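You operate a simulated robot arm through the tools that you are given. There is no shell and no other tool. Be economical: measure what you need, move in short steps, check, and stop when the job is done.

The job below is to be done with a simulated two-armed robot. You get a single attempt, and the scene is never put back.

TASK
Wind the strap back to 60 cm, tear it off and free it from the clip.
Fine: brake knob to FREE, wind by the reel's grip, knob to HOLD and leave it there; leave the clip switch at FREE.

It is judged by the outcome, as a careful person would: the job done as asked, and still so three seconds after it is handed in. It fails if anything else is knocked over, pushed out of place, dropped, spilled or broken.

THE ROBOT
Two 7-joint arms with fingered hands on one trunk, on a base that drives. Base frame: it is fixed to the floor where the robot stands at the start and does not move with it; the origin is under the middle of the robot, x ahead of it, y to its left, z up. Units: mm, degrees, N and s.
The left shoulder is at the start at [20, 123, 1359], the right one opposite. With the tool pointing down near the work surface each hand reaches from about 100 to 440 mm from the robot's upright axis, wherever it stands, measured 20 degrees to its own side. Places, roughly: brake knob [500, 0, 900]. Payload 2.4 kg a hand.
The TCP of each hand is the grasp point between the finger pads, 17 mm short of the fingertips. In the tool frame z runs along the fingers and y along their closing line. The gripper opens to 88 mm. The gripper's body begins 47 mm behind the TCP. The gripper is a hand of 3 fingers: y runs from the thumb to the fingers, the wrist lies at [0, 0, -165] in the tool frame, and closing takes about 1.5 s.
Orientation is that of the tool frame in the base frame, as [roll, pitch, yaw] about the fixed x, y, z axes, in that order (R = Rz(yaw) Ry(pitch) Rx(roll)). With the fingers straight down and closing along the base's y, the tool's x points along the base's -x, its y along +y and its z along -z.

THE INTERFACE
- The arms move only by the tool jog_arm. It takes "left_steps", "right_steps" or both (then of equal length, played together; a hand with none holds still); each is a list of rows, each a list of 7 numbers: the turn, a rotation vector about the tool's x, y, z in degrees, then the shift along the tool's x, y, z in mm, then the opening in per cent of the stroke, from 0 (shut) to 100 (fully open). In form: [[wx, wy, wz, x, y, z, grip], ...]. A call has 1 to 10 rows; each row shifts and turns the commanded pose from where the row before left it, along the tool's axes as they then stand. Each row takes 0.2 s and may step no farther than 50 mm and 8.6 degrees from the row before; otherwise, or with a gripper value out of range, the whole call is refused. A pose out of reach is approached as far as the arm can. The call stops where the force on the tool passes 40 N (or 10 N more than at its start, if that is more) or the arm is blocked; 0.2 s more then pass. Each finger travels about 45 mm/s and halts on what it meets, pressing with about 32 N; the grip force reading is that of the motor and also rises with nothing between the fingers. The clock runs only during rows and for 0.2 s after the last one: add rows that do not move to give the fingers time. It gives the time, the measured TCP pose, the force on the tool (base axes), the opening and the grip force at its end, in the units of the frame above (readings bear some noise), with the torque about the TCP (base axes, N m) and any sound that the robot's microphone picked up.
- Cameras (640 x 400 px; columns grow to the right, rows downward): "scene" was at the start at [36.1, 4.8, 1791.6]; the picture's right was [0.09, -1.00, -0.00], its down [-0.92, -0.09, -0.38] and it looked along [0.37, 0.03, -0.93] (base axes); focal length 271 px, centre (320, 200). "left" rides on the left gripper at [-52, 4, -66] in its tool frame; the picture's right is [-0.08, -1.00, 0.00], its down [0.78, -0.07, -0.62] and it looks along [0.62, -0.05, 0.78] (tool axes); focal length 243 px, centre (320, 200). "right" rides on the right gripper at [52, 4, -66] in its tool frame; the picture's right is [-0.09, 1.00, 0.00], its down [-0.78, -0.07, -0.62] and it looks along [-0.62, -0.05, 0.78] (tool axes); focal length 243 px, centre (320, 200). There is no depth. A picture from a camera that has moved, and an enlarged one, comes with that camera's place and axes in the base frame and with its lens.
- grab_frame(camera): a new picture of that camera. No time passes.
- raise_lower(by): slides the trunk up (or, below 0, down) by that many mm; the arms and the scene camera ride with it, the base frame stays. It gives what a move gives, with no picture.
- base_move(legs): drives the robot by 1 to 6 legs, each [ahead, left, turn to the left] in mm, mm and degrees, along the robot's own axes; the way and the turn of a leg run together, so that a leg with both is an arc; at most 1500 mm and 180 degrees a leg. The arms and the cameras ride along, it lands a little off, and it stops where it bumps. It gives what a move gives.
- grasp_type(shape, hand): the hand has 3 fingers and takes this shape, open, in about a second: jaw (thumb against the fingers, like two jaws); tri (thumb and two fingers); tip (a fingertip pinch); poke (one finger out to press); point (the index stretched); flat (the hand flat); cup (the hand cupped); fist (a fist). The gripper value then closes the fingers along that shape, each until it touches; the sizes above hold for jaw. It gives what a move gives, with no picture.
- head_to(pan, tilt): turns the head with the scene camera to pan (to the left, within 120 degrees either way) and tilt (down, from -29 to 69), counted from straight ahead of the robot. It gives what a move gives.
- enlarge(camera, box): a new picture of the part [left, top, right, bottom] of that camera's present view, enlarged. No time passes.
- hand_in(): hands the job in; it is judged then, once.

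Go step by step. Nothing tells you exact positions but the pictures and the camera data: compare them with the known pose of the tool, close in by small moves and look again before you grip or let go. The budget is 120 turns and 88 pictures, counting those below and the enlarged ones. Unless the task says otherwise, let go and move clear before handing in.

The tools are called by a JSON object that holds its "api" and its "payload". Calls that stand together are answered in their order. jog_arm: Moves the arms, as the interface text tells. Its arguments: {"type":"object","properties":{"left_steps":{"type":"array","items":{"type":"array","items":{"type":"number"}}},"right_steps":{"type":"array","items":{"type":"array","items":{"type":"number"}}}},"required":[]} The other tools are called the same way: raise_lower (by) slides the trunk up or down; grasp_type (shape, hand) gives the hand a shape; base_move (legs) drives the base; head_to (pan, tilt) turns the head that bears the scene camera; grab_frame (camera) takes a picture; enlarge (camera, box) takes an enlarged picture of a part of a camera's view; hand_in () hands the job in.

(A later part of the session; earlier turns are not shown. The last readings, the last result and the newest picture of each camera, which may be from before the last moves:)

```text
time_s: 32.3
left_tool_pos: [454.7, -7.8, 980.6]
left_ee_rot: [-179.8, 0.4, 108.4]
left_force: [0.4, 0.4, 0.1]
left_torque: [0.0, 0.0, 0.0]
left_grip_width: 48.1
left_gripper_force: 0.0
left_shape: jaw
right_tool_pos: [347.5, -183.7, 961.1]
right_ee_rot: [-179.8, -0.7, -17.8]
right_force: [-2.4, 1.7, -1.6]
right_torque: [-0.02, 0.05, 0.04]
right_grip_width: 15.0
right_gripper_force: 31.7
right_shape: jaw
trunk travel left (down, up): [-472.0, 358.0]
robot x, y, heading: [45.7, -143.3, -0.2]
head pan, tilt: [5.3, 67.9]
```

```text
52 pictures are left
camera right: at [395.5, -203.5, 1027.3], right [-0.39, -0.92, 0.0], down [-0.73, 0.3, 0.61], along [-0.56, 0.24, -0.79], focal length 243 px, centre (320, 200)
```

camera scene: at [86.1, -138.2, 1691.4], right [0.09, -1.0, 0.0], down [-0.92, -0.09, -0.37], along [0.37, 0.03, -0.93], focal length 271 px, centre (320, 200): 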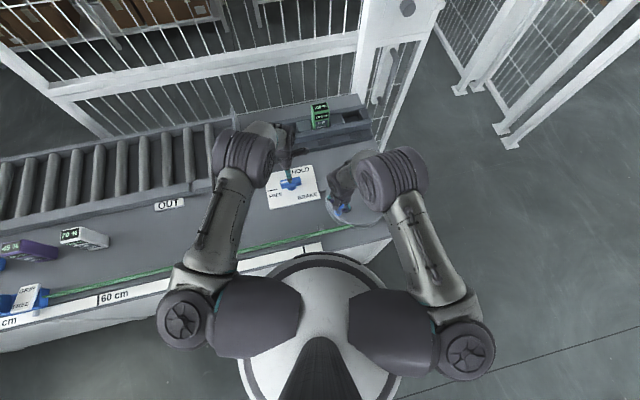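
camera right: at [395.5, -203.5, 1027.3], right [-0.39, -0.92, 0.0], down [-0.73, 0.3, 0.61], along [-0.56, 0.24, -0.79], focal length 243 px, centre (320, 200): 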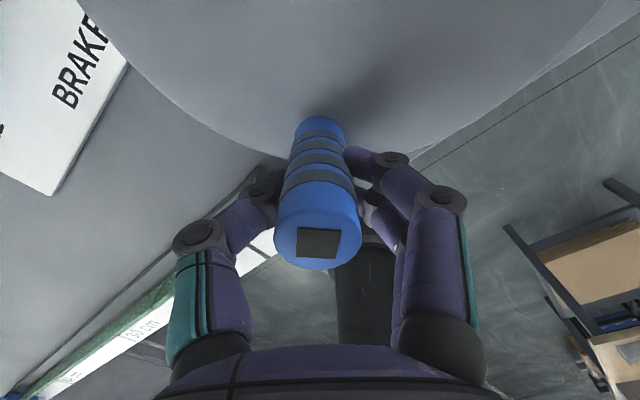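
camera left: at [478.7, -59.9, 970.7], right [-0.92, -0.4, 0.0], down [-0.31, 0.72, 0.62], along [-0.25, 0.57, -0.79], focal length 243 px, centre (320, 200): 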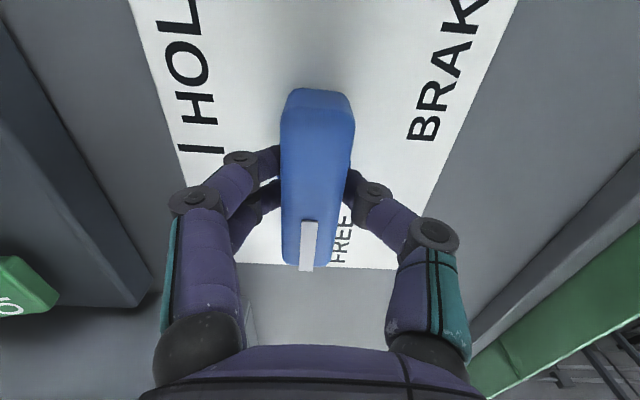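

Firm hold. Winding 32° more, turning the hand with the reel.

{"api": "jog_arm", "payload": {"right_steps": [[0, 0, -8, -1.5, 10.6, 0, 5], [0, 0, -8, -1.5, 10.6, 0, 5], [0, 0, -8, -1.5, 10.6, 0, 5], [0, 0, -8, -1.5, 10.6, 0, 5], [0, 0, 0, 0, 0, 0, 5]]}}

{"api": "grab_frame", "payload": {"camera": "right"}}

{"api": "enlarge", "payload": {"camera": "scene", "box": [0, 270, 160, 350]}}

```text
time_s: 33.5
left_tool_pos: [457.6, -9.1, 980.6]
left_ee_rot: [-179.8, 0.4, 108.4]
left_force: [-0.5, -0.3, -0.2]
left_torque: [0.0, -0.01, -0.01]
left_grip_width: 48.1
left_gripper_force: 0.1
left_shape: jaw
right_tool_pos: [338.3, -225.2, 961.5]
right_ee_rot: [179.7, -0.7, 14.2]
right_force: [4.6, 0.2, -0.8]
right_torque: [-0.06, 0.0, -0.14]
right_grip_width: 14.7
right_gripper_force: 31.9
right_shape: jaw
trunk travel left (down, up): [-472.0, 358.0]
robot x, y, heading: [48.7, -141.4, -0.3]
head pan, tilt: [5.3, 67.9]
```

```text
51 pictures are left
camera right: at [388.1, -216.7, 1027.6], right [0.16, -0.99, 0.0], down [-0.78, -0.13, 0.61], along [-0.6, -0.1, -0.79], focal length 243 px, centre (320, 200)
```

right: 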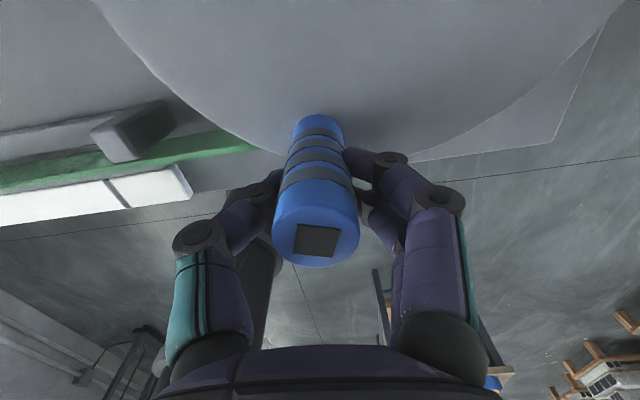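

```text
4.00 times, centred on (80, 310) of scene
camera zoom: at [83.9, -138.0, 1691.6], right [0.09, -1.0, 0.0], down [-0.92, -0.09, -0.38], along [0.37, 0.03, -0.93], focal length 1082 px, centre (1280, -240)
```

zoom: 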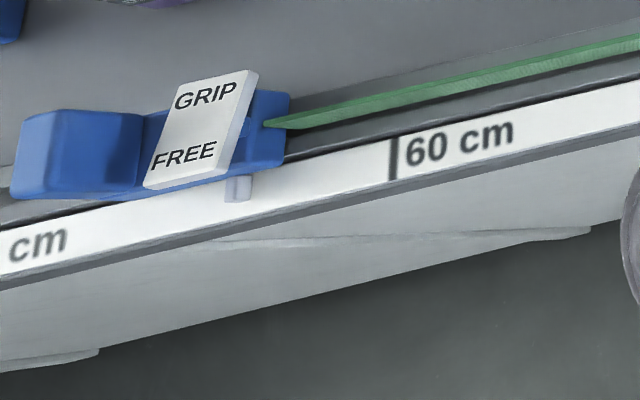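

Tracking works: the clip advanced and about 10 cm remain. Another 40°.

{"api": "jog_arm", "payload": {"right_steps": [[0, 0, -8, -1.5, 10.6, 0, 5], [0, 0, -8, -1.5, 10.6, 0, 5], [0, 0, -8, -1.5, 10.6, 0, 5], [0, 0, -8, -1.5, 10.6, 0, 5], [0, 0, -8, -1.5, 10.6, 0, 5], [0, 0, 0, 0, 0, 0, 5]]}}

{"api": "grab_frame", "payload": {"camera": "right"}}

{"api": "enlarge", "payload": {"camera": "scene", "box": [0, 270, 160, 350]}}

```text
time_s: 34.9
left_tool_pos: [454.0, -9.5, 983.2]
left_ee_rot: [180.0, 0.2, 108.3]
left_force: [0.5, -0.5, -0.4]
left_torque: [0.02, 0.02, -0.04]
left_grip_width: 48.1
left_gripper_force: 0.1
left_shape: jaw
right_tool_pos: [355.6, -276.0, 962.4]
right_ee_rot: [179.5, -0.4, 54.0]
right_force: [-18.6, -15.3, -4.6]
right_torque: [-0.34, 0.24, -0.4]
right_grip_width: 14.0
right_gripper_force: 32.2
right_shape: jaw
trunk travel left (down, up): [-472.0, 358.0]
robot x, y, heading: [45.4, -144.4, 0.1]
head pan, tilt: [5.3, 67.9]
```

```text
49 pictures are left
camera right: at [388.1, -235.6, 1028.1], right [0.76, -0.65, 0.01], down [-0.52, -0.59, 0.62], along [-0.4, -0.47, -0.79], focal length 243 px, centre (320, 200)
```

right: 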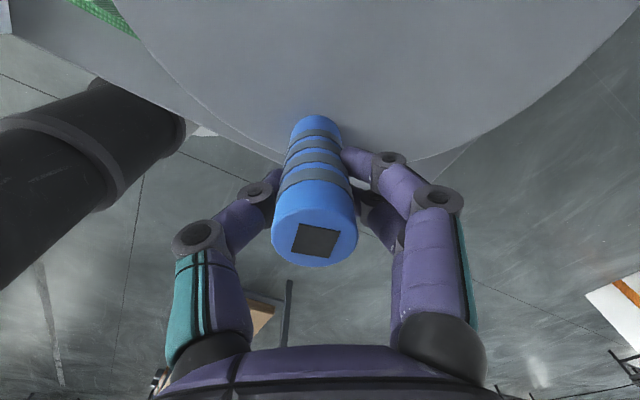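

```text
4.00 times, centred on (80, 310) of scene
camera zoom: at [79.6, -141.6, 1691.7], right [0.09, -1.0, 0.0], down [-0.92, -0.08, -0.38], along [0.38, 0.04, -0.93], focal length 1082 px, centre (1280, -240)
```

zoom: 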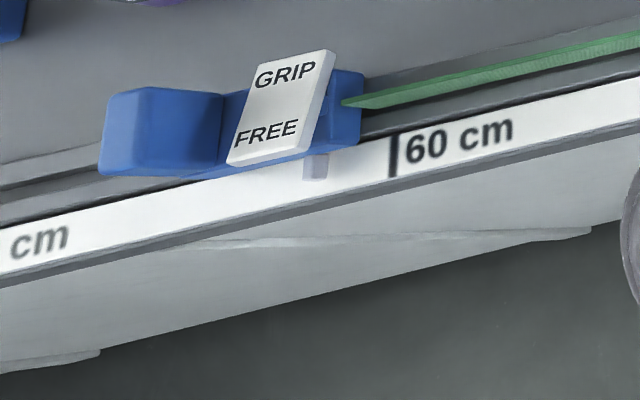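

About 5 cm remain, and the reel is pressing the hand slightly outward. I'll continue 24° with a small outward correction.

{"api": "jog_arm", "payload": {"right_steps": [[0, 0, -8, -4, 10.6, 0, 5], [0, 0, -8, -3, 10.6, 0, 5], [0, 0, -8, -2, 10.6, 0, 5], [0, 0, 0, 0, 0, 0, 5]]}}

{"api": "enlarge", "payload": {"camera": "scene", "box": [40, 250, 160, 320]}}

```text
time_s: 35.9
left_tool_pos: [455.2, -10.9, 981.7]
left_ee_rot: [-179.9, 0.2, 108.4]
left_force: [-0.1, 0.1, -0.2]
left_torque: [0.04, 0.0, 0.0]
left_grip_width: 48.2
left_gripper_force: 0.0
left_shape: jaw
right_tool_pos: [380.8, -297.9, 963.0]
right_ee_rot: [179.3, -0.2, 78.2]
right_force: [-12.5, -21.6, -9.8]
right_torque: [-0.31, 0.13, -0.24]
right_grip_width: 14.2
right_gripper_force: 31.9
right_shape: jaw
trunk travel left (down, up): [-472.0, 358.0]
robot x, y, heading: [47.8, -142.2, -0.2]
head pan, tilt: [5.3, 67.9]
```

```text
5.33 times, centred on (100, 285) of scene
camera zoom: at [81.3, -142.9, 1691.7], right [0.09, -1.0, 0.0], down [-0.92, -0.08, -0.38], along [0.38, 0.04, -0.93], focal length 1443 px, centre (1493, -253)
```

zoom: 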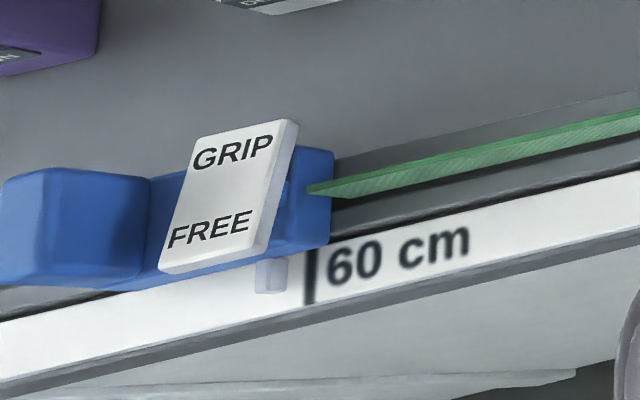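

The pointer tab is roughly 2 cm short of the 60 tick. I'll zoom in on it to see its index mark.

{"api": "enlarge", "payload": {"camera": "scene", "box": [80, 280, 112, 312]}}

```text
12.50 times, centred on (96, 296) of scene
camera zoom: at [81.3, -142.9, 1691.7], right [0.09, -1.0, 0.0], down [-0.92, -0.08, -0.38], along [0.38, 0.04, -0.93], focal length 3382 px, centre (3120, -1000)
```

zoom: 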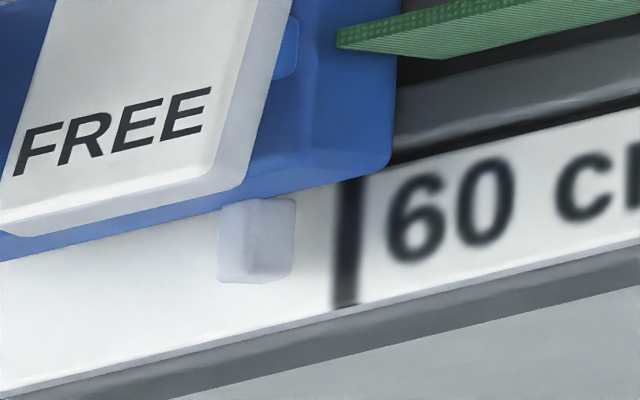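

The tab is a small raised block and parallax matters here, so I want a closer look. The right hand holds the reel while I move the left hand toward the clip to look with its camera.

{"api": "jog_arm", "payload": {"left_steps": [[0, 0, 0, 0, 0, -40, 55], [0, 0, 0, 0, 0, -40, 55], [0, 0, 0, 38, -23, 0, 55], [0, 0, 0, 38, -23, 0, 55], [0, 0, 0, 38, -23, 0, 55], [0, 0, 0, 38, -23, 0, 55], [0, 0, 0, 38, -23, 0, 55], [0, 0, 0, 38, -23, 0, 55], [0, 0, 0, 38, -23, 0, 55], [0, 0, 0, 38, -23, 0, 55]]}}

{"api": "grab_frame", "payload": {"camera": "left"}}

```text
time_s: 38.1
left_tool_pos: [183.9, 219.6, 1062.5]
left_ee_rot: [-179.9, 0.4, 108.4]
left_force: [0.2, 1.0, 0.1]
left_torque: [0.02, -0.06, -0.01]
left_grip_width: 48.1
left_gripper_force: 0.0
left_shape: jaw
right_tool_pos: [381.2, -297.5, 963.6]
right_ee_rot: [179.3, -0.1, 78.1]
right_force: [-11.1, -21.2, -7.0]
right_torque: [-0.28, 0.14, -0.18]
right_grip_width: 14.5
right_gripper_force: 31.8
right_shape: jaw
trunk travel left (down, up): [-472.0, 358.0]
robot x, y, heading: [45.0, -140.5, -0.3]
head pan, tilt: [5.3, 67.9]
```

```text
45 pictures are left
camera left: at [204.9, 170.6, 1127.4], right [-0.92, -0.39, 0.0], down [-0.31, 0.72, 0.62], along [-0.25, 0.57, -0.79], focal length 243 px, centre (320, 200)
```

left: 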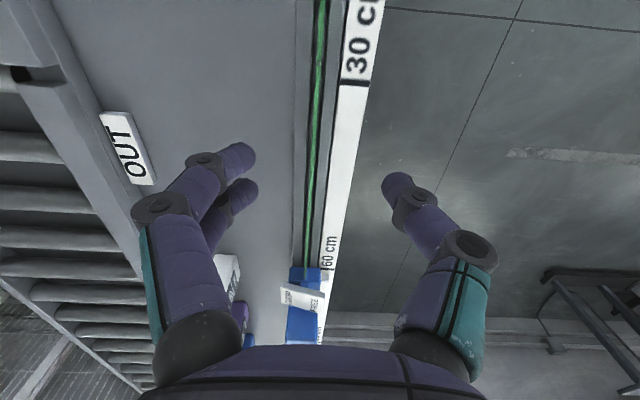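

Getting closer along the strap by 100 mm.

{"api": "jog_arm", "payload": {"left_steps": [[0, 0, 0, 35, 0, 0, 100], [0, 0, 0, 35, 0, 0, 100], [0, 0, 0, 35, 0, 0, 100], [0, 0, 0, 0, 0, 0, 100]]}}

{"api": "enlarge", "payload": {"camera": "left", "box": [250, 180, 400, 300]}}

```text
time_s: 39.1
left_tool_pos: [150.8, 318.4, 1061.6]
left_ee_rot: [-179.9, 0.4, 108.5]
left_force: [0.0, 0.1, 0.0]
left_torque: [0.01, 0.02, -0.05]
left_grip_width: 88.0
left_gripper_force: 0.1
left_shape: jaw
right_tool_pos: [380.3, -296.9, 962.4]
right_ee_rot: [179.3, -0.3, 78.1]
right_force: [-10.8, -20.6, -8.2]
right_torque: [-0.29, 0.14, -0.14]
right_grip_width: 14.2
right_gripper_force: 32.3
right_shape: jaw
trunk travel left (down, up): [-472.0, 358.0]
robot x, y, heading: [47.6, -142.9, 0.2]
head pan, tilt: [5.3, 67.9]
```

```text
3.33 times, centred on (325, 240) of left
camera zoom: at [172.3, 269.8, 1127.4], right [-0.92, -0.4, 0.0], down [-0.31, 0.72, 0.62], along [-0.25, 0.57, -0.79], focal length 809 px, centre (303, 67)
```

zoom: 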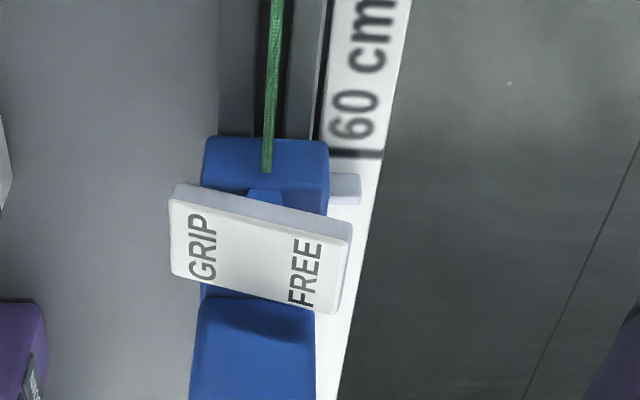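

Very clear now. I'll zoom more on the tab and tick.

{"api": "enlarge", "payload": {"camera": "left", "box": [315, 215, 355, 245]}}

```text
13.33 times, centred on (335, 230) of left
camera zoom: at [172.3, 269.8, 1127.4], right [-0.92, -0.4, 0.0], down [-0.31, 0.72, 0.62], along [-0.25, 0.57, -0.79], focal length 3235 px, centre (120, -200)
```

zoom: 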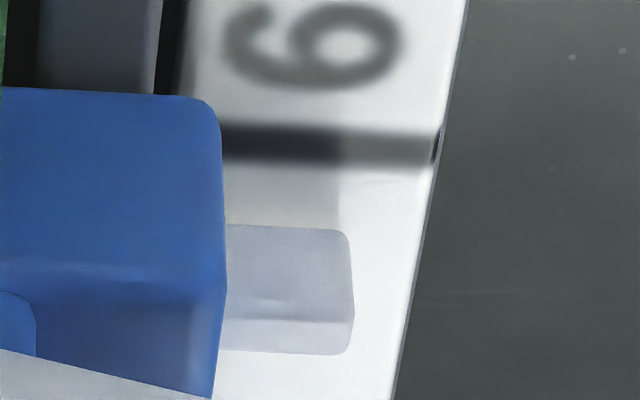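

The tab centre is about 13 mm short of the tick. Winding another 8°.

{"api": "jog_arm", "payload": {"right_steps": [[0, 0, -4, -1, 5.3, 0, 5], [0, 0, -4, -1, 5.3, 0, 5], [0, 0, 0, 0, 0, 0, 5], [0, 0, 0, 0, 0, 0, 5]]}}

{"api": "enlarge", "payload": {"camera": "left", "box": [315, 215, 355, 245]}}

```text
time_s: 40.1
left_tool_pos: [151.6, 318.0, 1062.4]
left_ee_rot: [-179.9, 0.3, 108.4]
left_force: [-0.2, 0.1, 0.1]
left_torque: [-0.02, 0.03, 0.0]
left_grip_width: 87.9
left_gripper_force: 0.0
left_shape: jaw
right_tool_pos: [392.4, -302.1, 962.0]
right_ee_rot: [179.3, -0.2, 86.0]
right_force: [-10.9, -19.8, -9.1]
right_torque: [-0.25, 0.14, -0.16]
right_grip_width: 15.0
right_gripper_force: 32.0
right_shape: jaw
trunk travel left (down, up): [-472.0, 358.0]
robot x, y, heading: [46.3, -143.2, -0.2]
head pan, tilt: [5.3, 67.9]
```

```text
13.33 times, centred on (335, 230) of left
camera zoom: at [172.7, 269.4, 1127.4], right [-0.92, -0.4, 0.0], down [-0.31, 0.72, 0.62], along [-0.25, 0.57, -0.79], focal length 3235 px, centre (120, -200)
```

zoom: 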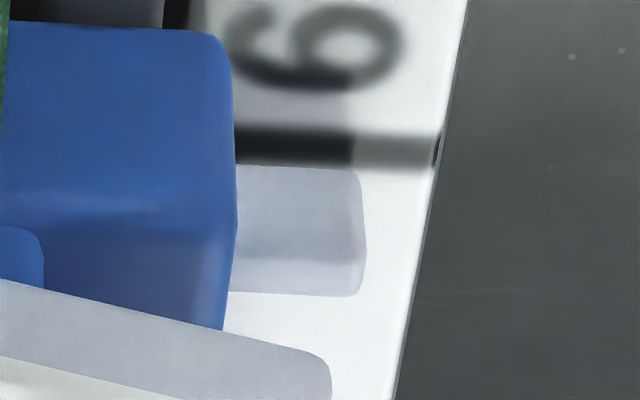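

About half of it done. Cross-checking from the scene camera to settle parallax.

{"api": "enlarge", "payload": {"camera": "scene", "box": [84, 284, 108, 308]}}

```text
16.00 times, centred on (96, 296) of scene
camera zoom: at [81.3, -142.4, 1691.6], right [0.09, -1.0, 0.0], down [-0.92, -0.08, -0.38], along [0.37, 0.04, -0.93], focal length 4330 px, centre (3904, -1336)
```

zoom: 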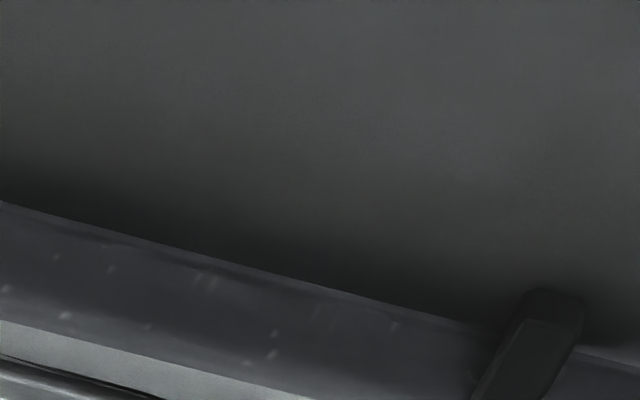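

The left arm blocks that view. I'll move the left hand back 70 mm along the strap to triangulate the tab's height.

{"api": "jog_arm", "payload": {"left_steps": [[0, 0, 0, -35, 0, 0, 100], [0, 0, 0, -35, 0, 0, 100], [0, 0, 0, 0, 0, 0, 100]]}}

{"api": "enlarge", "payload": {"camera": "left", "box": [305, 245, 345, 275]}}

```text
time_s: 40.9
left_tool_pos: [172.5, 252.8, 1062.6]
left_ee_rot: [-179.8, 0.2, 108.4]
left_force: [-0.8, 0.1, -0.3]
left_torque: [0.0, 0.03, 0.03]
left_grip_width: 87.8
left_gripper_force: 0.1
left_shape: jaw
right_tool_pos: [391.7, -301.0, 963.0]
right_ee_rot: [179.3, -0.2, 86.1]
right_force: [-11.0, -20.0, -8.4]
right_torque: [-0.24, 0.14, -0.11]
right_grip_width: 14.9
right_gripper_force: 32.1
right_shape: jaw
trunk travel left (down, up): [-472.0, 358.0]
robot x, y, heading: [51.5, -141.6, -0.1]
head pan, tilt: [5.3, 67.9]
```

```text
13.33 times, centred on (325, 260) of left
camera zoom: at [194.2, 205.8, 1127.5], right [-0.92, -0.4, 0.0], down [-0.31, 0.72, 0.62], along [-0.25, 0.57, -0.79], focal length 3235 px, centre (253, -600)
```

zoom: 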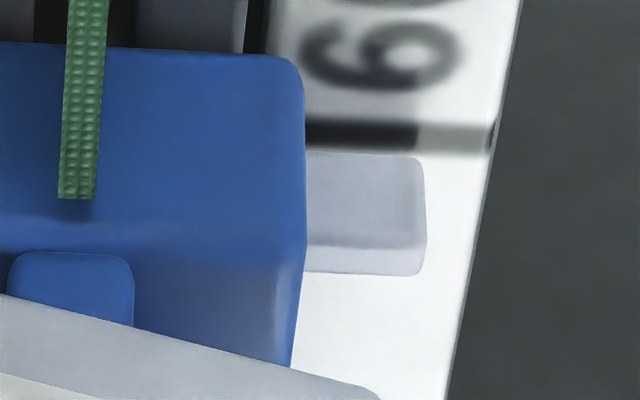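

The tab sits right on the scale, its near edge at the tick's far edge, so 5.7 mm remain. Winding 5.2° more.

{"api": "jog_arm", "payload": {"right_steps": [[0, 0, -2.6, -0.6, 3.5, 0, 5], [0, 0, -2.6, -0.6, 3.5, 0, 5], [0, 0, 0, 0, 0, 0, 5], [0, 0, 0, 0, 0, 0, 5]]}}

{"api": "enlarge", "payload": {"camera": "left", "box": [305, 245, 345, 275]}}

```text
time_s: 41.9
left_tool_pos: [172.8, 254.7, 1062.4]
left_ee_rot: [-179.9, 0.3, 108.5]
left_force: [-0.4, 0.3, 0.1]
left_torque: [-0.03, -0.02, 0.0]
left_grip_width: 87.9
left_gripper_force: 0.1
left_shape: jaw
right_tool_pos: [398.5, -302.9, 962.7]
right_ee_rot: [179.4, -0.1, 91.3]
right_force: [-10.7, -21.5, -16.1]
right_torque: [-0.25, 0.06, -0.14]
right_grip_width: 15.1
right_gripper_force: 32.2
right_shape: jaw
trunk travel left (down, up): [-472.0, 358.0]
robot x, y, heading: [43.3, -143.7, 0.0]
head pan, tilt: [5.3, 67.9]
```

```text
13.33 times, centred on (325, 260) of left
camera zoom: at [194.5, 205.5, 1127.5], right [-0.92, -0.4, 0.0], down [-0.31, 0.72, 0.62], along [-0.25, 0.57, -0.79], focal length 3235 px, centre (253, -600)
```

zoom: 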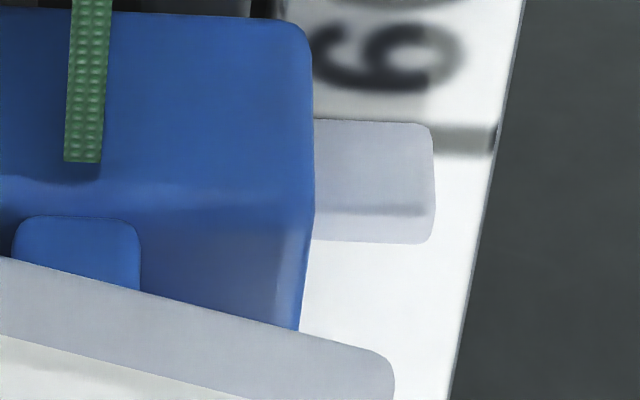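

The tab is centred on the 60 cm tick (within a millimetre). With the right hand still holding, the left hand goes back to the knob.

{"api": "jog_arm", "payload": {"left_steps": [[0, 0, 0, -42.2, 23.1, 0, 55], [0, 0, 0, -42.2, 23.1, 0, 55], [0, 0, 0, -42.2, 23.1, 0, 55], [0, 0, 0, -42.2, 23.1, 0, 55], [0, 0, 0, -42.2, 23.1, 0, 55], [0, 0, 0, -42.2, 23.1, 0, 55], [0, 0, 0, -42.2, 23.1, 0, 55], [0, 0, 0, -42.2, 23.1, 0, 55], [0, 0, 0, 0, 0, 45, 55], [0, 0, 0, 0, 0, 40, 55]]}}

{"api": "grab_frame", "payload": {"camera": "left"}}

```text
time_s: 44.1
left_tool_pos: [456.1, -10.0, 976.1]
left_ee_rot: [-179.8, 0.2, 108.5]
left_force: [-1.0, 0.8, 0.2]
left_torque: [0.0, -0.02, -0.03]
left_grip_width: 48.7
left_gripper_force: 0.0
left_shape: jaw
right_tool_pos: [399.3, -302.9, 963.7]
right_ee_rot: [179.3, -0.1, 91.4]
right_force: [-9.1, -21.8, -12.7]
right_torque: [-0.25, 0.06, -0.09]
right_grip_width: 14.7
right_gripper_force: 31.5
right_shape: jaw
trunk travel left (down, up): [-472.0, 358.0]
robot x, y, heading: [46.5, -142.1, -0.2]
head pan, tilt: [5.3, 67.9]
```

```text
38 pictures are left
camera left: at [477.8, -57.7, 1041.4], right [-0.92, -0.4, 0.0], down [-0.31, 0.72, 0.62], along [-0.25, 0.57, -0.79], focal length 243 px, centre (320, 200)
```

left: 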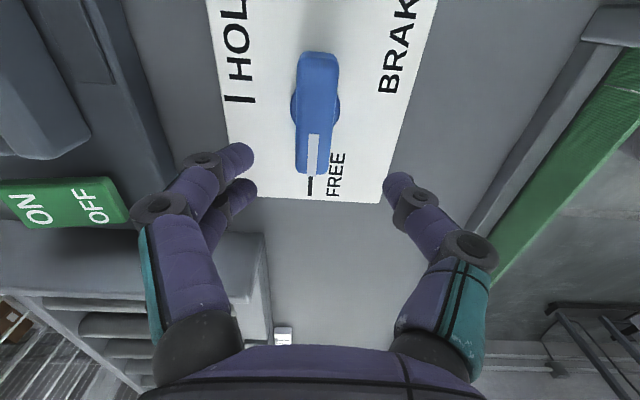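

The knob is lined up. Descending and closing on it.

{"api": "jog_arm", "payload": {"left_steps": [[0, 0, 0, -2, 2, 30, 55], [0, 0, 0, 0, 0, 30, 55], [0, 0, 0, 0, 0, 11, 55], [0, 0, 0, 0, 0, 0, 30], [0, 0, 0, 0, 0, 0, 10], [0, 0, 0, 0, 0, 0, 5], [0, 0, 0, 0, 0, 0, 5], [0, 0, 0, 0, 0, 0, 5]]}}

{"api": "jog_arm", "payload": {"left_steps": [[0, 0, 8, 0, 0, 0, 5], [0, 0, 8, 0, 0, 0, 5], [0, 0, 8, 0, 0, 0, 5], [0, 0, 8, 0, 0, 0, 5], [0, 0, 8, 0, 0, 0, 5], [0, 0, 8, 0, 0, 0, 5]]}}

{"api": "grab_frame", "payload": {"camera": "left"}}

```text
time_s: 45.9
left_tool_pos: [459.8, -11.4, 906.7]
left_ee_rot: [-179.9, 0.1, 108.4]
left_force: [0.4, -0.1, -3.6]
left_torque: [-0.01, -0.05, -0.01]
left_grip_width: 16.0
left_gripper_force: 32.2
left_shape: jaw
right_tool_pos: [397.6, -304.3, 963.6]
right_ee_rot: [179.4, -0.1, 91.3]
right_force: [-8.9, -22.3, -11.2]
right_torque: [-0.33, 0.07, -0.1]
right_grip_width: 14.6
right_gripper_force: 31.6
right_shape: jaw
trunk travel left (down, up): [-472.0, 358.0]
robot x, y, heading: [51.9, -140.3, 0.2]
head pan, tilt: [5.3, 67.9]
```

```text
time_s: 47.3
left_tool_pos: [456.4, -9.9, 906.2]
left_ee_rot: [180.0, 0.2, 60.3]
left_force: [-9.1, -1.2, -2.4]
left_torque: [0.02, 0.12, 0.06]
left_grip_width: 15.9
left_gripper_force: 32.5
left_shape: jaw
right_tool_pos: [398.1, -303.5, 964.6]
right_ee_rot: [179.3, 0.0, 91.3]
right_force: [-5.5, -22.2, -12.8]
right_torque: [-0.29, 0.03, -0.08]
right_grip_width: 14.7
right_gripper_force: 31.9
right_shape: jaw
trunk travel left (down, up): [-472.0, 358.0]
robot x, y, heading: [48.3, -143.2, 0.1]
head pan, tilt: [5.3, 67.9]
```

```text
37 pictures are left
camera left: at [436.4, -58.5, 971.3], right [-0.91, 0.42, 0.0], down [0.33, 0.71, 0.62], along [0.26, 0.56, -0.79], focal length 243 px, centre (320, 200)
```

left: 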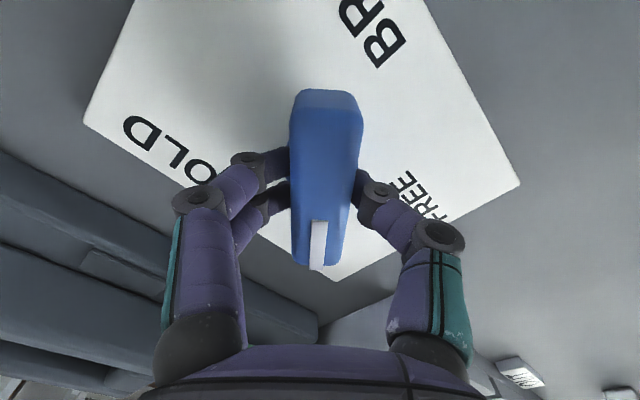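

Turning with the hand; finishing to HOLD (42° more).

{"api": "jog_arm", "payload": {"left_steps": [[0, 0, 8, 0, 0, 0, 5], [0, 0, 8, 0, 0, 0, 5], [0, 0, 8, 0, 0, 0, 5], [0, 0, 8, 0, 0, 0, 5], [0, 0, 8, 0, 0, 0, 5], [0, 0, 2.5, 0, 0, 0, 5], [0, 0, 0, 0, 0, 0, 5]]}}

{"api": "grab_frame", "payload": {"camera": "left"}}

```text
time_s: 48.9
left_tool_pos: [457.2, -9.6, 905.3]
left_ee_rot: [179.8, 0.1, 18.0]
left_force: [-14.8, 4.0, -4.5]
left_torque: [0.09, 0.19, 0.04]
left_grip_width: 15.6
left_gripper_force: 31.7
left_shape: jaw
right_tool_pos: [397.6, -304.9, 964.0]
right_ee_rot: [179.4, -0.2, 91.3]
right_force: [-5.2, -22.9, -16.4]
right_torque: [-0.29, -0.04, -0.09]
right_grip_width: 14.7
right_gripper_force: 32.2
right_shape: jaw
trunk travel left (down, up): [-472.0, 358.0]
robot x, y, heading: [45.9, -142.4, 0.0]
head pan, tilt: [5.3, 67.9]
```

```text
36 pictures are left
camera left: at [409.4, -30.6, 971.3], right [-0.39, 0.92, 0.0], down [0.72, 0.31, 0.62], along [0.57, 0.24, -0.79], focal length 243 px, centre (320, 200)
```

left: 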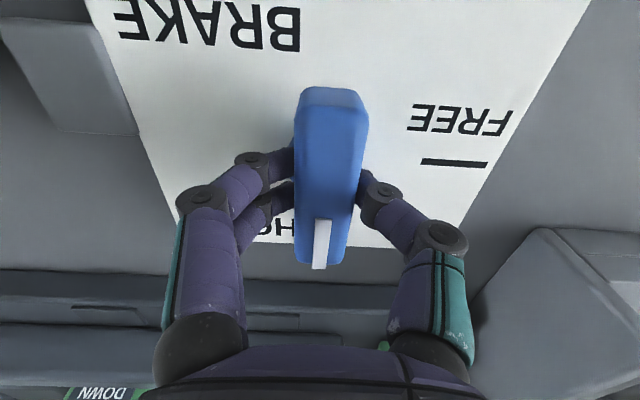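

At HOLD. Releasing the knob, then the reel's grip, lifting both hands clear.

{"api": "jog_arm", "payload": {"left_steps": [[0, 0, 0, 0, 0, 0, 25], [0, 0, 0, 0, 0, 0, 45], [0, 0, 0, 0, 0, 0, 55], [0, 0, 0, 0, 0, -20, 55], [0, 0, 0, 0, 0, -40, 55], [0, 0, 0, 0, 0, -40, 55], [0, 0, 0, 0, 0, 0, 55], [0, 0, 0, 0, 0, 0, 55], [0, 0, 0, 0, 0, 0, 55], [0, 0, 0, 0, 0, 0, 55]], "right_steps": [[0, 0, 0, 0, 0, 0, 5], [0, 0, 0, 0, 0, 0, 5], [0, 0, 0, 0, 0, 0, 5], [0, 0, 0, 0, 0, 0, 5], [0, 0, 0, 0, 0, 0, 25], [0, 0, 0, 0, 0, 0, 45], [0, 0, 0, 0, 0, 0, 70], [0, 0, 0, 0, 0, -20, 70], [0, 0, 0, 0, 0, -30, 70], [0, 0, 0, 0, 0, -40, 70]]}}

{"api": "grab_frame", "payload": {"camera": "scene"}}

{"api": "enlarge", "payload": {"camera": "scene", "box": [80, 280, 112, 312]}}

{"api": "enlarge", "payload": {"camera": "scene", "box": [260, 160, 400, 250]}}

```text
time_s: 51.1
left_tool_pos: [455.9, -5.5, 1004.2]
left_ee_rot: [179.6, 0.2, 18.0]
left_force: [-0.4, 0.0, 0.1]
left_torque: [0.03, -0.01, 0.01]
left_grip_width: 48.0
left_gripper_force: 0.2
left_shape: jaw
right_tool_pos: [397.4, -300.2, 1053.2]
right_ee_rot: [179.3, 0.0, 91.5]
right_force: [-0.6, -0.3, 0.4]
right_torque: [0.02, -0.01, 0.01]
right_grip_width: 61.4
right_gripper_force: 0.1
right_shape: jaw
trunk travel left (down, up): [-472.0, 358.0]
robot x, y, heading: [47.2, -138.3, -0.1]
head pan, tilt: [5.3, 67.9]
```

```text
35 pictures are left
camera scene: at [82.3, -137.9, 1691.7], right [0.09, -1.0, 0.0], down [-0.92, -0.09, -0.38], along [0.37, 0.03, -0.93], focal length 271 px, centre (320, 200)
```

scene: 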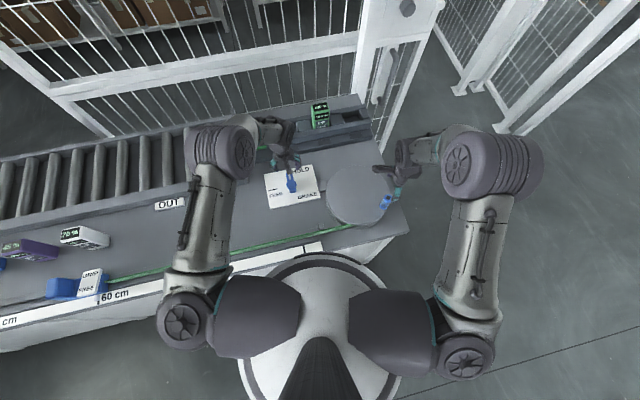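

```text
12.50 times, centred on (96, 296) of scene
camera zoom: at [82.3, -137.9, 1691.7], right [0.09, -1.0, 0.0], down [-0.92, -0.09, -0.38], along [0.37, 0.03, -0.93], focal length 3382 px, centre (3120, -1000)
```

zoom: 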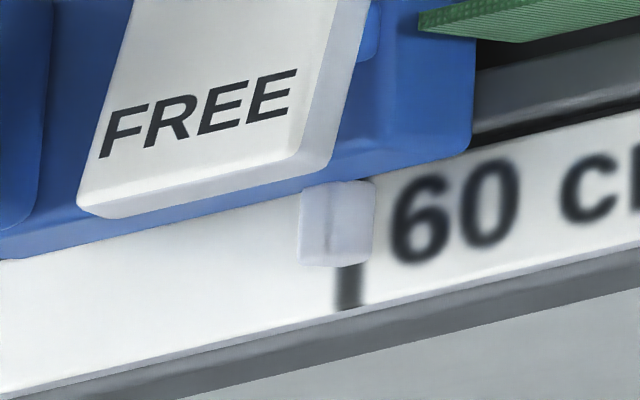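

```text
4.44 times, centred on (330, 205) of scene
camera zoom: at [82.3, -137.9, 1691.7], right [0.09, -1.0, 0.0], down [-0.92, -0.09, -0.38], along [0.37, 0.03, -0.93], focal length 1203 px, centre (276, 178)
```

zoom: 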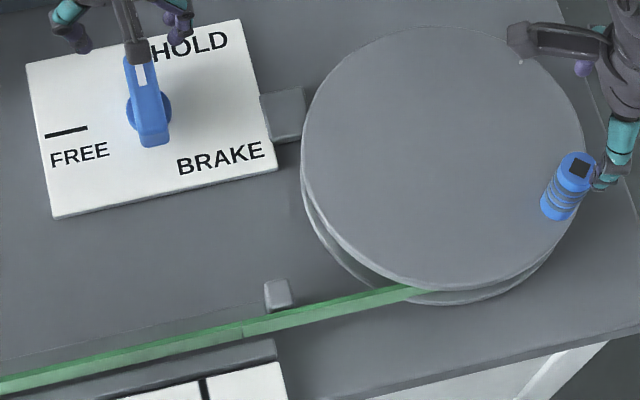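

Length is set at 60 cm, knob at HOLD. Now the tearing place: I see a notch across the strap near the grey post by the zero tick. A closer look.

{"api": "enlarge", "payload": {"camera": "scene", "box": [290, 215, 354, 255]}}

{"api": "enlarge", "payload": {"camera": "scene", "box": [40, 255, 130, 311]}}

```text
10.00 times, centred on (322, 235) of scene
camera zoom: at [82.3, -137.9, 1691.7], right [0.09, -1.0, 0.0], down [-0.92, -0.09, -0.38], along [0.37, 0.03, -0.93], focal length 2706 px, centre (300, -150)
```

zoom: 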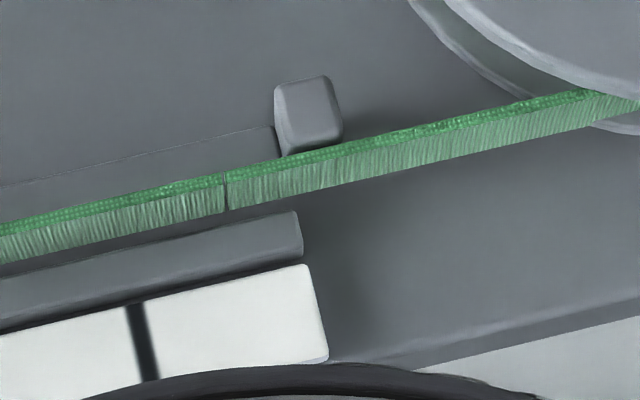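

```text
7.11 times, centred on (85, 283) of scene
camera zoom: at [82.3, -137.9, 1691.7], right [0.09, -1.0, 0.0], down [-0.92, -0.09, -0.38], along [0.37, 0.03, -0.93], focal length 1924 px, centre (1991, -390)
```

zoom: 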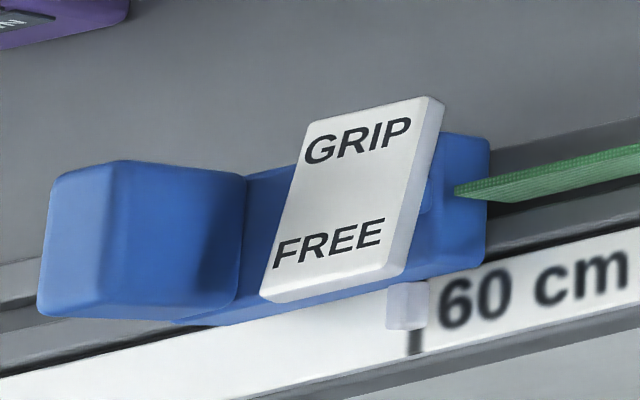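

The strap is a thin ribbon standing on edge with a pre-cut notch near (282,-101), just before the post and at the start of the clip's rails. I'll bring the left hand (closing across the strap) over it, about 40 mm on the clip's side of the notch.

{"api": "jog_arm", "payload": {"left_steps": [[0, 0, -8.2, 0, 0, -30, 100], [0, 0, -8.2, 0, 0, 0, 100], [0, 0, -8.2, 0, 0, 0, 100], [0, 0, -8.2, 0, 0, 0, 100], [0, 0, -8.2, 0, 0, 0, 100], [0, 0, -8.2, 0, 0, 0, 100], [0, 0, -8.2, 0, 0, 0, 100], [0, 0, -8.2, 0, 0, 0, 100], [0, 0, -8.2, 0, 0, 0, 100], [0, 0, -8.2, 0, 0, 0, 100]]}}

{"api": "jog_arm", "payload": {"left_steps": [[0, 0, -8.2, 0, 0, 0, 100], [0, 0, 0, 0, -39, 0, 100], [0, 0, 0, 0, -39, 0, 100], [0, 0, 0, 1, -39, 0, 100], [0, 0, 0, 1, -39, 0, 100], [0, 0, 0, 1, -38, 0, 100], [0, 0, 0, 0, 0, 0, 100]]}}

{"api": "grab_frame", "payload": {"camera": "left"}}

```text
time_s: 53.3
left_tool_pos: [459.4, -7.6, 1035.3]
left_ee_rot: [-179.8, 0.4, 100.1]
left_force: [0.1, 0.4, -0.2]
left_torque: [0.06, -0.03, 0.01]
left_grip_width: 87.8
left_gripper_force: 0.0
left_shape: jaw
right_tool_pos: [399.3, -301.9, 1053.8]
right_ee_rot: [179.3, -0.1, 91.4]
right_force: [0.1, 0.1, 0.1]
right_torque: [-0.02, 0.0, 0.0]
right_grip_width: 61.3
right_gripper_force: 0.1
right_shape: jaw
trunk travel left (down, up): [-472.0, 358.0]
robot x, y, heading: [48.5, -141.9, 0.3]
head pan, tilt: [5.3, 67.9]
```

```text
time_s: 54.9
left_tool_pos: [276.0, -66.4, 1036.4]
left_ee_rot: [-179.7, 0.4, 108.1]
left_force: [0.3, 0.0, 0.2]
left_torque: [-0.03, 0.0, 0.0]
left_grip_width: 88.1
left_gripper_force: 0.0
left_shape: jaw
right_tool_pos: [398.5, -299.7, 1052.8]
right_ee_rot: [179.3, 0.0, 91.3]
right_force: [0.0, 0.0, -0.4]
right_torque: [-0.01, 0.0, 0.01]
right_grip_width: 61.4
right_gripper_force: 0.1
right_shape: jaw
trunk travel left (down, up): [-472.0, 358.0]
robot x, y, heading: [45.8, -139.8, 0.2]
head pan, tilt: [5.3, 67.9]
```

```text
30 pictures are left
camera left: at [297.2, -114.9, 1102.0], right [-0.92, -0.39, 0.0], down [-0.31, 0.73, 0.62], along [-0.24, 0.57, -0.79], focal length 243 px, centre (320, 200)
```

left: 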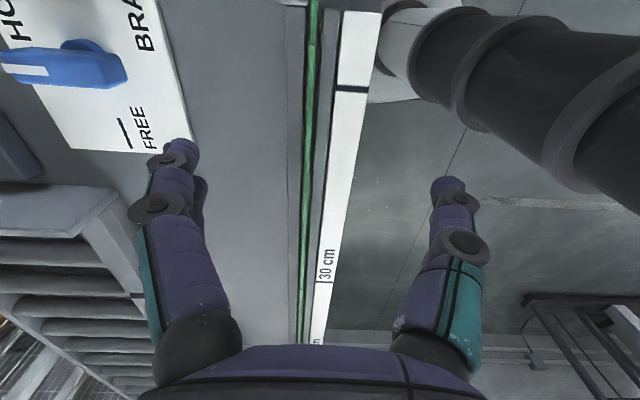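

The strap is about 6 mm to the far side of the TCP. Shifting and descending to just above it.

{"api": "jog_arm", "payload": {"left_steps": [[0, 0, 0, 0, 5, 30, 100], [0, 0, 0, 0, 0, 30, 70], [0, 0, 0, 0, 0, 25, 50], [0, 0, 0, 0, 0, 0, 40], [0, 0, 0, 0, 0, 0, 40]]}}

{"api": "grab_frame", "payload": {"camera": "left"}}

{"api": "enlarge", "payload": {"camera": "scene", "box": [270, 200, 350, 260]}}

```text
time_s: 56.1
left_tool_pos: [275.5, -64.5, 950.8]
left_ee_rot: [-179.8, 0.3, 108.1]
left_force: [-0.6, -0.1, -0.7]
left_torque: [-0.02, 0.02, 0.01]
left_grip_width: 35.6
left_gripper_force: 0.0
left_shape: jaw
right_tool_pos: [398.9, -300.3, 1053.3]
right_ee_rot: [179.3, 0.0, 91.4]
right_force: [-0.9, 0.3, -0.3]
right_torque: [-0.01, 0.01, 0.0]
right_grip_width: 61.3
right_gripper_force: 0.0
right_shape: jaw
trunk travel left (down, up): [-472.0, 358.0]
robot x, y, heading: [49.6, -140.7, -0.1]
head pan, tilt: [5.3, 67.9]
```

```text
29 pictures are left
camera left: at [297.2, -113.4, 1016.3], right [-0.92, -0.39, 0.0], down [-0.31, 0.73, 0.62], along [-0.24, 0.57, -0.79], focal length 243 px, centre (320, 200)
```

left: 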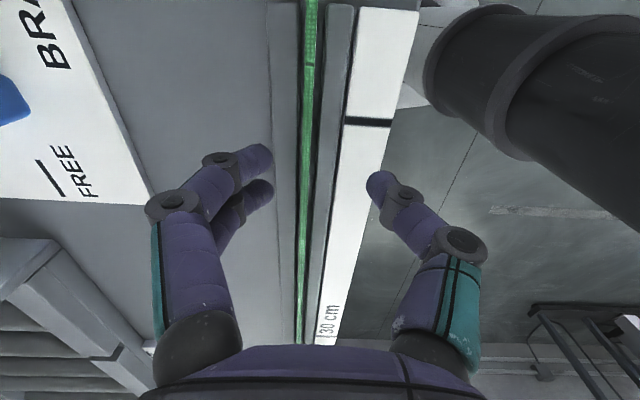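

```text
6.67 times, centred on (310, 230) of scene
camera zoom: at [83.1, -138.3, 1691.6], right [0.09, -1.0, 0.0], down [-0.92, -0.09, -0.38], along [0.37, 0.03, -0.93], focal length 1804 px, centre (387, 0)
```

zoom: 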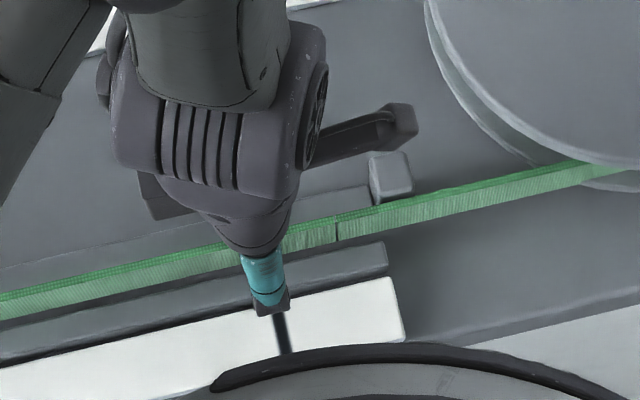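

Shifting 6 mm more toward the strap, then lowering with the fingers either side of it.

{"api": "jog_arm", "payload": {"left_steps": [[0, 0, 0, 0, 6, 0, 40], [0, 0, 0, 0, 0, 10, 40], [0, 0, 0, 0, 0, 10, 40], [0, 0, 0, 0, 0, 5, 40], [0, 0, 0, 0, 0, 0, 40]]}}

{"api": "grab_frame", "payload": {"camera": "left"}}

```text
time_s: 57.3
left_tool_pos: [281.7, -63.0, 926.1]
left_ee_rot: [-179.9, 0.4, 108.1]
left_force: [1.0, -0.4, 0.2]
left_torque: [0.0, -0.01, 0.01]
left_grip_width: 35.6
left_gripper_force: 0.0
left_shape: jaw
right_tool_pos: [397.9, -299.5, 1053.4]
right_ee_rot: [179.2, 0.0, 91.2]
right_force: [0.5, 0.7, 0.8]
right_torque: [0.03, 0.02, -0.01]
right_grip_width: 61.6
right_gripper_force: 0.1
right_shape: jaw
trunk travel left (down, up): [-472.0, 358.0]
robot x, y, heading: [40.5, -142.3, 0.2]
head pan, tilt: [5.3, 67.9]
```

```text
27 pictures are left
camera left: at [303.1, -111.2, 991.5], right [-0.92, -0.39, 0.0], down [-0.31, 0.73, 0.62], along [-0.24, 0.57, -0.79], focal length 243 px, centre (320, 200)
```

left: 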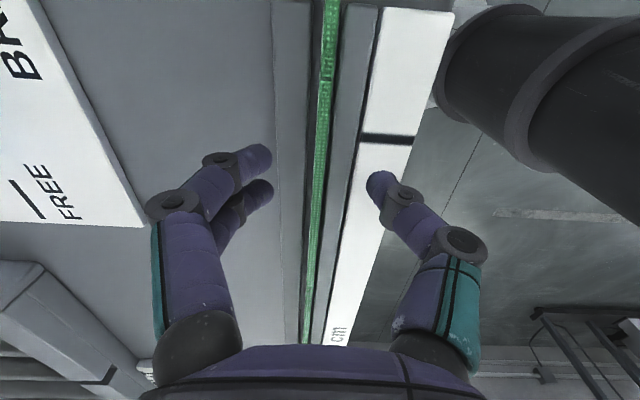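

Centred on the strap. Lowering 12 mm more and closing.

{"api": "jog_arm", "payload": {"left_steps": [[0, 0, 0, 0, 0, 6, 40], [0, 0, 0, 0, 0, 6, 40], [0, 0, 0, 0, 0, 0, 20], [0, 0, 0, 0, 0, 0, 3], [0, 0, 0, 0, 0, 0, 0], [0, 0, 0, 0, 0, 0, 0], [0, 0, 0, 0, 0, 0, 0]]}}

{"api": "grab_frame", "payload": {"camera": "left"}}

```text
time_s: 58.9
left_tool_pos: [283.5, -63.6, 914.2]
left_ee_rot: [-179.8, 0.4, 108.0]
left_force: [0.2, 0.6, -0.3]
left_torque: [0.02, 0.01, -0.01]
left_grip_width: 0.2
left_gripper_force: 32.1
left_shape: jaw
right_tool_pos: [398.4, -300.7, 1054.2]
right_ee_rot: [179.2, 0.1, 91.3]
right_force: [0.0, 0.0, -0.7]
right_torque: [0.0, 0.03, -0.02]
right_grip_width: 61.8
right_gripper_force: 0.0
right_shape: jaw
trunk travel left (down, up): [-472.0, 358.0]
robot x, y, heading: [48.1, -141.4, -0.1]
head pan, tilt: [5.3, 67.9]
```

```text
26 pictures are left
camera left: at [304.1, -111.0, 979.6], right [-0.92, -0.39, 0.0], down [-0.31, 0.73, 0.62], along [-0.24, 0.57, -0.79], focal length 243 px, centre (320, 200)
```

left: 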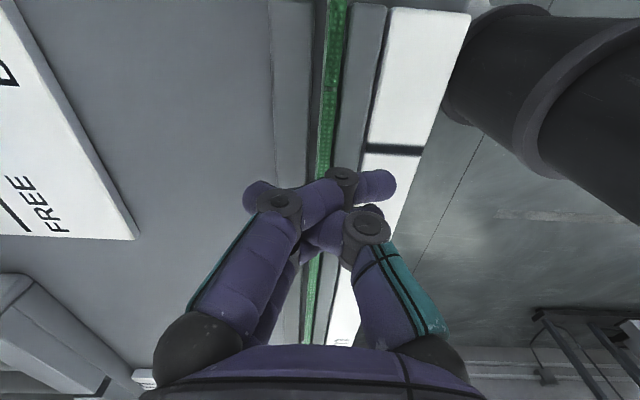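

They closed above the strap; its top is lower than tip height. Opening and going lower by 12 mm gently.

{"api": "jog_arm", "payload": {"left_steps": [[0, 0, 0, 0, 0, 0, 20], [0, 0, 0, 0, 0, 0, 35], [0, 0, 0, 0, 0, 0, 35], [0, 0, 0, 0, 0, 4, 35], [0, 0, 0, 0, 0, 4, 35], [0, 0, 0, 0, 0, 4, 35], [0, 0, 0, 0, 0, 0, 35]]}}

{"api": "grab_frame", "payload": {"camera": "left"}}

```text
time_s: 60.5
left_tool_pos: [283.7, -63.2, 903.1]
left_ee_rot: [-179.8, 0.3, 108.2]
left_force: [0.7, 0.1, 0.0]
left_torque: [0.03, 0.0, 0.02]
left_grip_width: 30.3
left_gripper_force: 0.1
left_shape: jaw
right_tool_pos: [398.3, -300.6, 1054.4]
right_ee_rot: [179.3, 0.1, 91.3]
right_force: [-0.4, 0.2, 0.1]
right_torque: [-0.04, 0.0, 0.01]
right_grip_width: 61.4
right_gripper_force: 0.0
right_shape: jaw
trunk travel left (down, up): [-472.0, 358.0]
robot x, y, heading: [49.4, -142.0, -0.0]
head pan, tilt: [5.3, 67.9]
```

```text
25 pictures are left
camera left: at [305.0, -111.7, 967.9], right [-0.92, -0.39, 0.0], down [-0.31, 0.73, 0.62], along [-0.24, 0.57, -0.79], focal length 243 px, centre (320, 200)
```

left: 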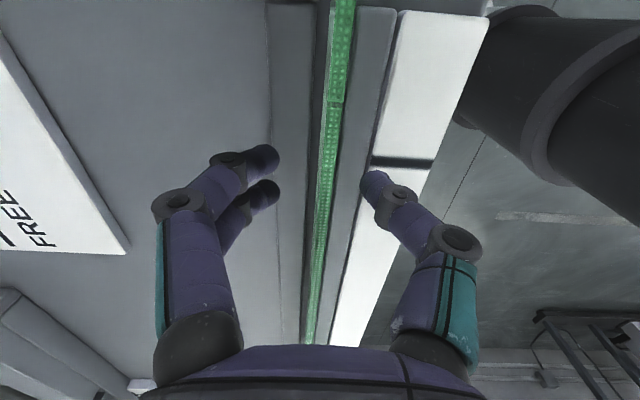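

Triangulation puts the strap's top near z 887, so I'll go about 11 mm lower with light steps, then close.

{"api": "jog_arm", "payload": {"left_steps": [[0, 0, 0, 0, -2, 4, 35], [0, 0, 0, 0, 0, 4, 35], [0, 0, 0, 0, 0, 3, 35], [0, 0, 0, 0, 0, 0, 20], [0, 0, 0, 0, 0, 0, 5], [0, 0, 0, 0, 0, 0, 0], [0, 0, 0, 0, 0, 0, 0], [0, 0, 0, 0, 0, 0, 0]]}}

{"api": "grab_frame", "payload": {"camera": "left"}}

```text
time_s: 62.3
left_tool_pos: [275.6, -65.2, 891.5]
left_ee_rot: [-179.8, 0.4, 108.1]
left_force: [-29.6, -9.5, 17.4]
left_torque: [-0.22, 0.74, 0.09]
left_grip_width: 3.4
left_gripper_force: 31.7
left_shape: jaw
right_tool_pos: [393.6, -301.2, 1053.5]
right_ee_rot: [179.2, 0.0, 91.3]
right_force: [-0.2, -0.1, 0.4]
right_torque: [-0.02, 0.0, 0.01]
right_grip_width: 61.2
right_gripper_force: 0.1
right_shape: jaw
trunk travel left (down, up): [-472.0, 358.0]
robot x, y, heading: [44.5, -143.8, -0.1]
head pan, tilt: [5.3, 67.9]
```

```text
24 pictures are left
camera left: at [297.6, -113.4, 957.8], right [-0.92, -0.39, 0.0], down [-0.3, 0.73, 0.62], along [-0.24, 0.57, -0.79], focal length 243 px, centre (320, 200)
```

left: 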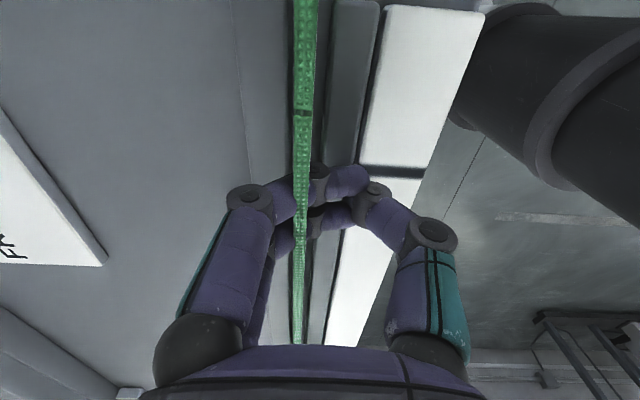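

Unclear contact; zooming to see how the fingers sit on the strap.

{"api": "enlarge", "payload": {"camera": "left", "box": [230, 90, 410, 260]}}

```text
2.35 times, centred on (320, 175) of left
camera zoom: at [297.6, -113.4, 957.8], right [-0.92, -0.39, 0.0], down [-0.3, 0.73, 0.62], along [-0.24, 0.57, -0.79], focal length 571 px, centre (320, 259)
```

zoom: 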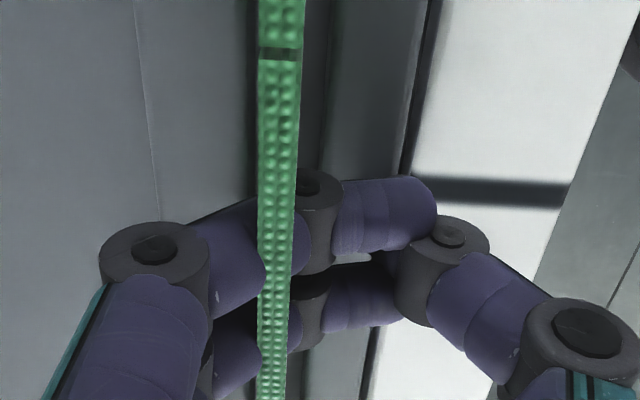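

The thumb seems to have caught the front rail while the fingers went under the strap. I'll open, rise to about z 899 so the tips pass above the rail, re-centre and close.

{"api": "jog_arm", "payload": {"left_steps": [[0, 0, 0, 0, 0, 0, 15], [0, 0, 0, 0, 0, 0, 30], [0, 0, 0, 0, 0, 0, 35], [0, 0, 0, 0, 0, 0, 35], [0, 0, 0, 0, 3, -8, 35], [0, 0, 0, 0, 0, 0, 35]]}}

{"api": "enlarge", "payload": {"camera": "left", "box": [220, 60, 420, 260]}}

```text
time_s: 63.7
left_tool_pos: [284.4, -61.5, 899.6]
left_ee_rot: [-179.9, 0.4, 108.1]
left_force: [0.1, 0.1, -0.7]
left_torque: [-0.02, 0.01, 0.01]
left_grip_width: 30.6
left_gripper_force: 0.1
left_shape: jaw
right_tool_pos: [399.5, -301.3, 1053.4]
right_ee_rot: [179.2, 0.0, 91.3]
right_force: [0.6, 0.1, 0.2]
right_torque: [0.01, -0.01, 0.02]
right_grip_width: 61.3
right_gripper_force: 0.0
right_shape: jaw
trunk travel left (down, up): [-472.0, 358.0]
robot x, y, heading: [47.5, -139.1, -0.1]
head pan, tilt: [5.3, 67.9]
```

```text
2.00 times, centred on (320, 160) of left
camera zoom: at [304.7, -110.3, 965.2], right [-0.92, -0.39, 0.0], down [-0.31, 0.73, 0.62], along [-0.24, 0.57, -0.79], focal length 485 px, centre (320, 280)
```

zoom: 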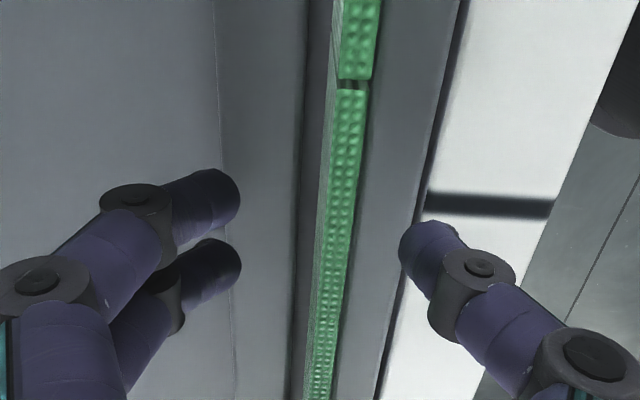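

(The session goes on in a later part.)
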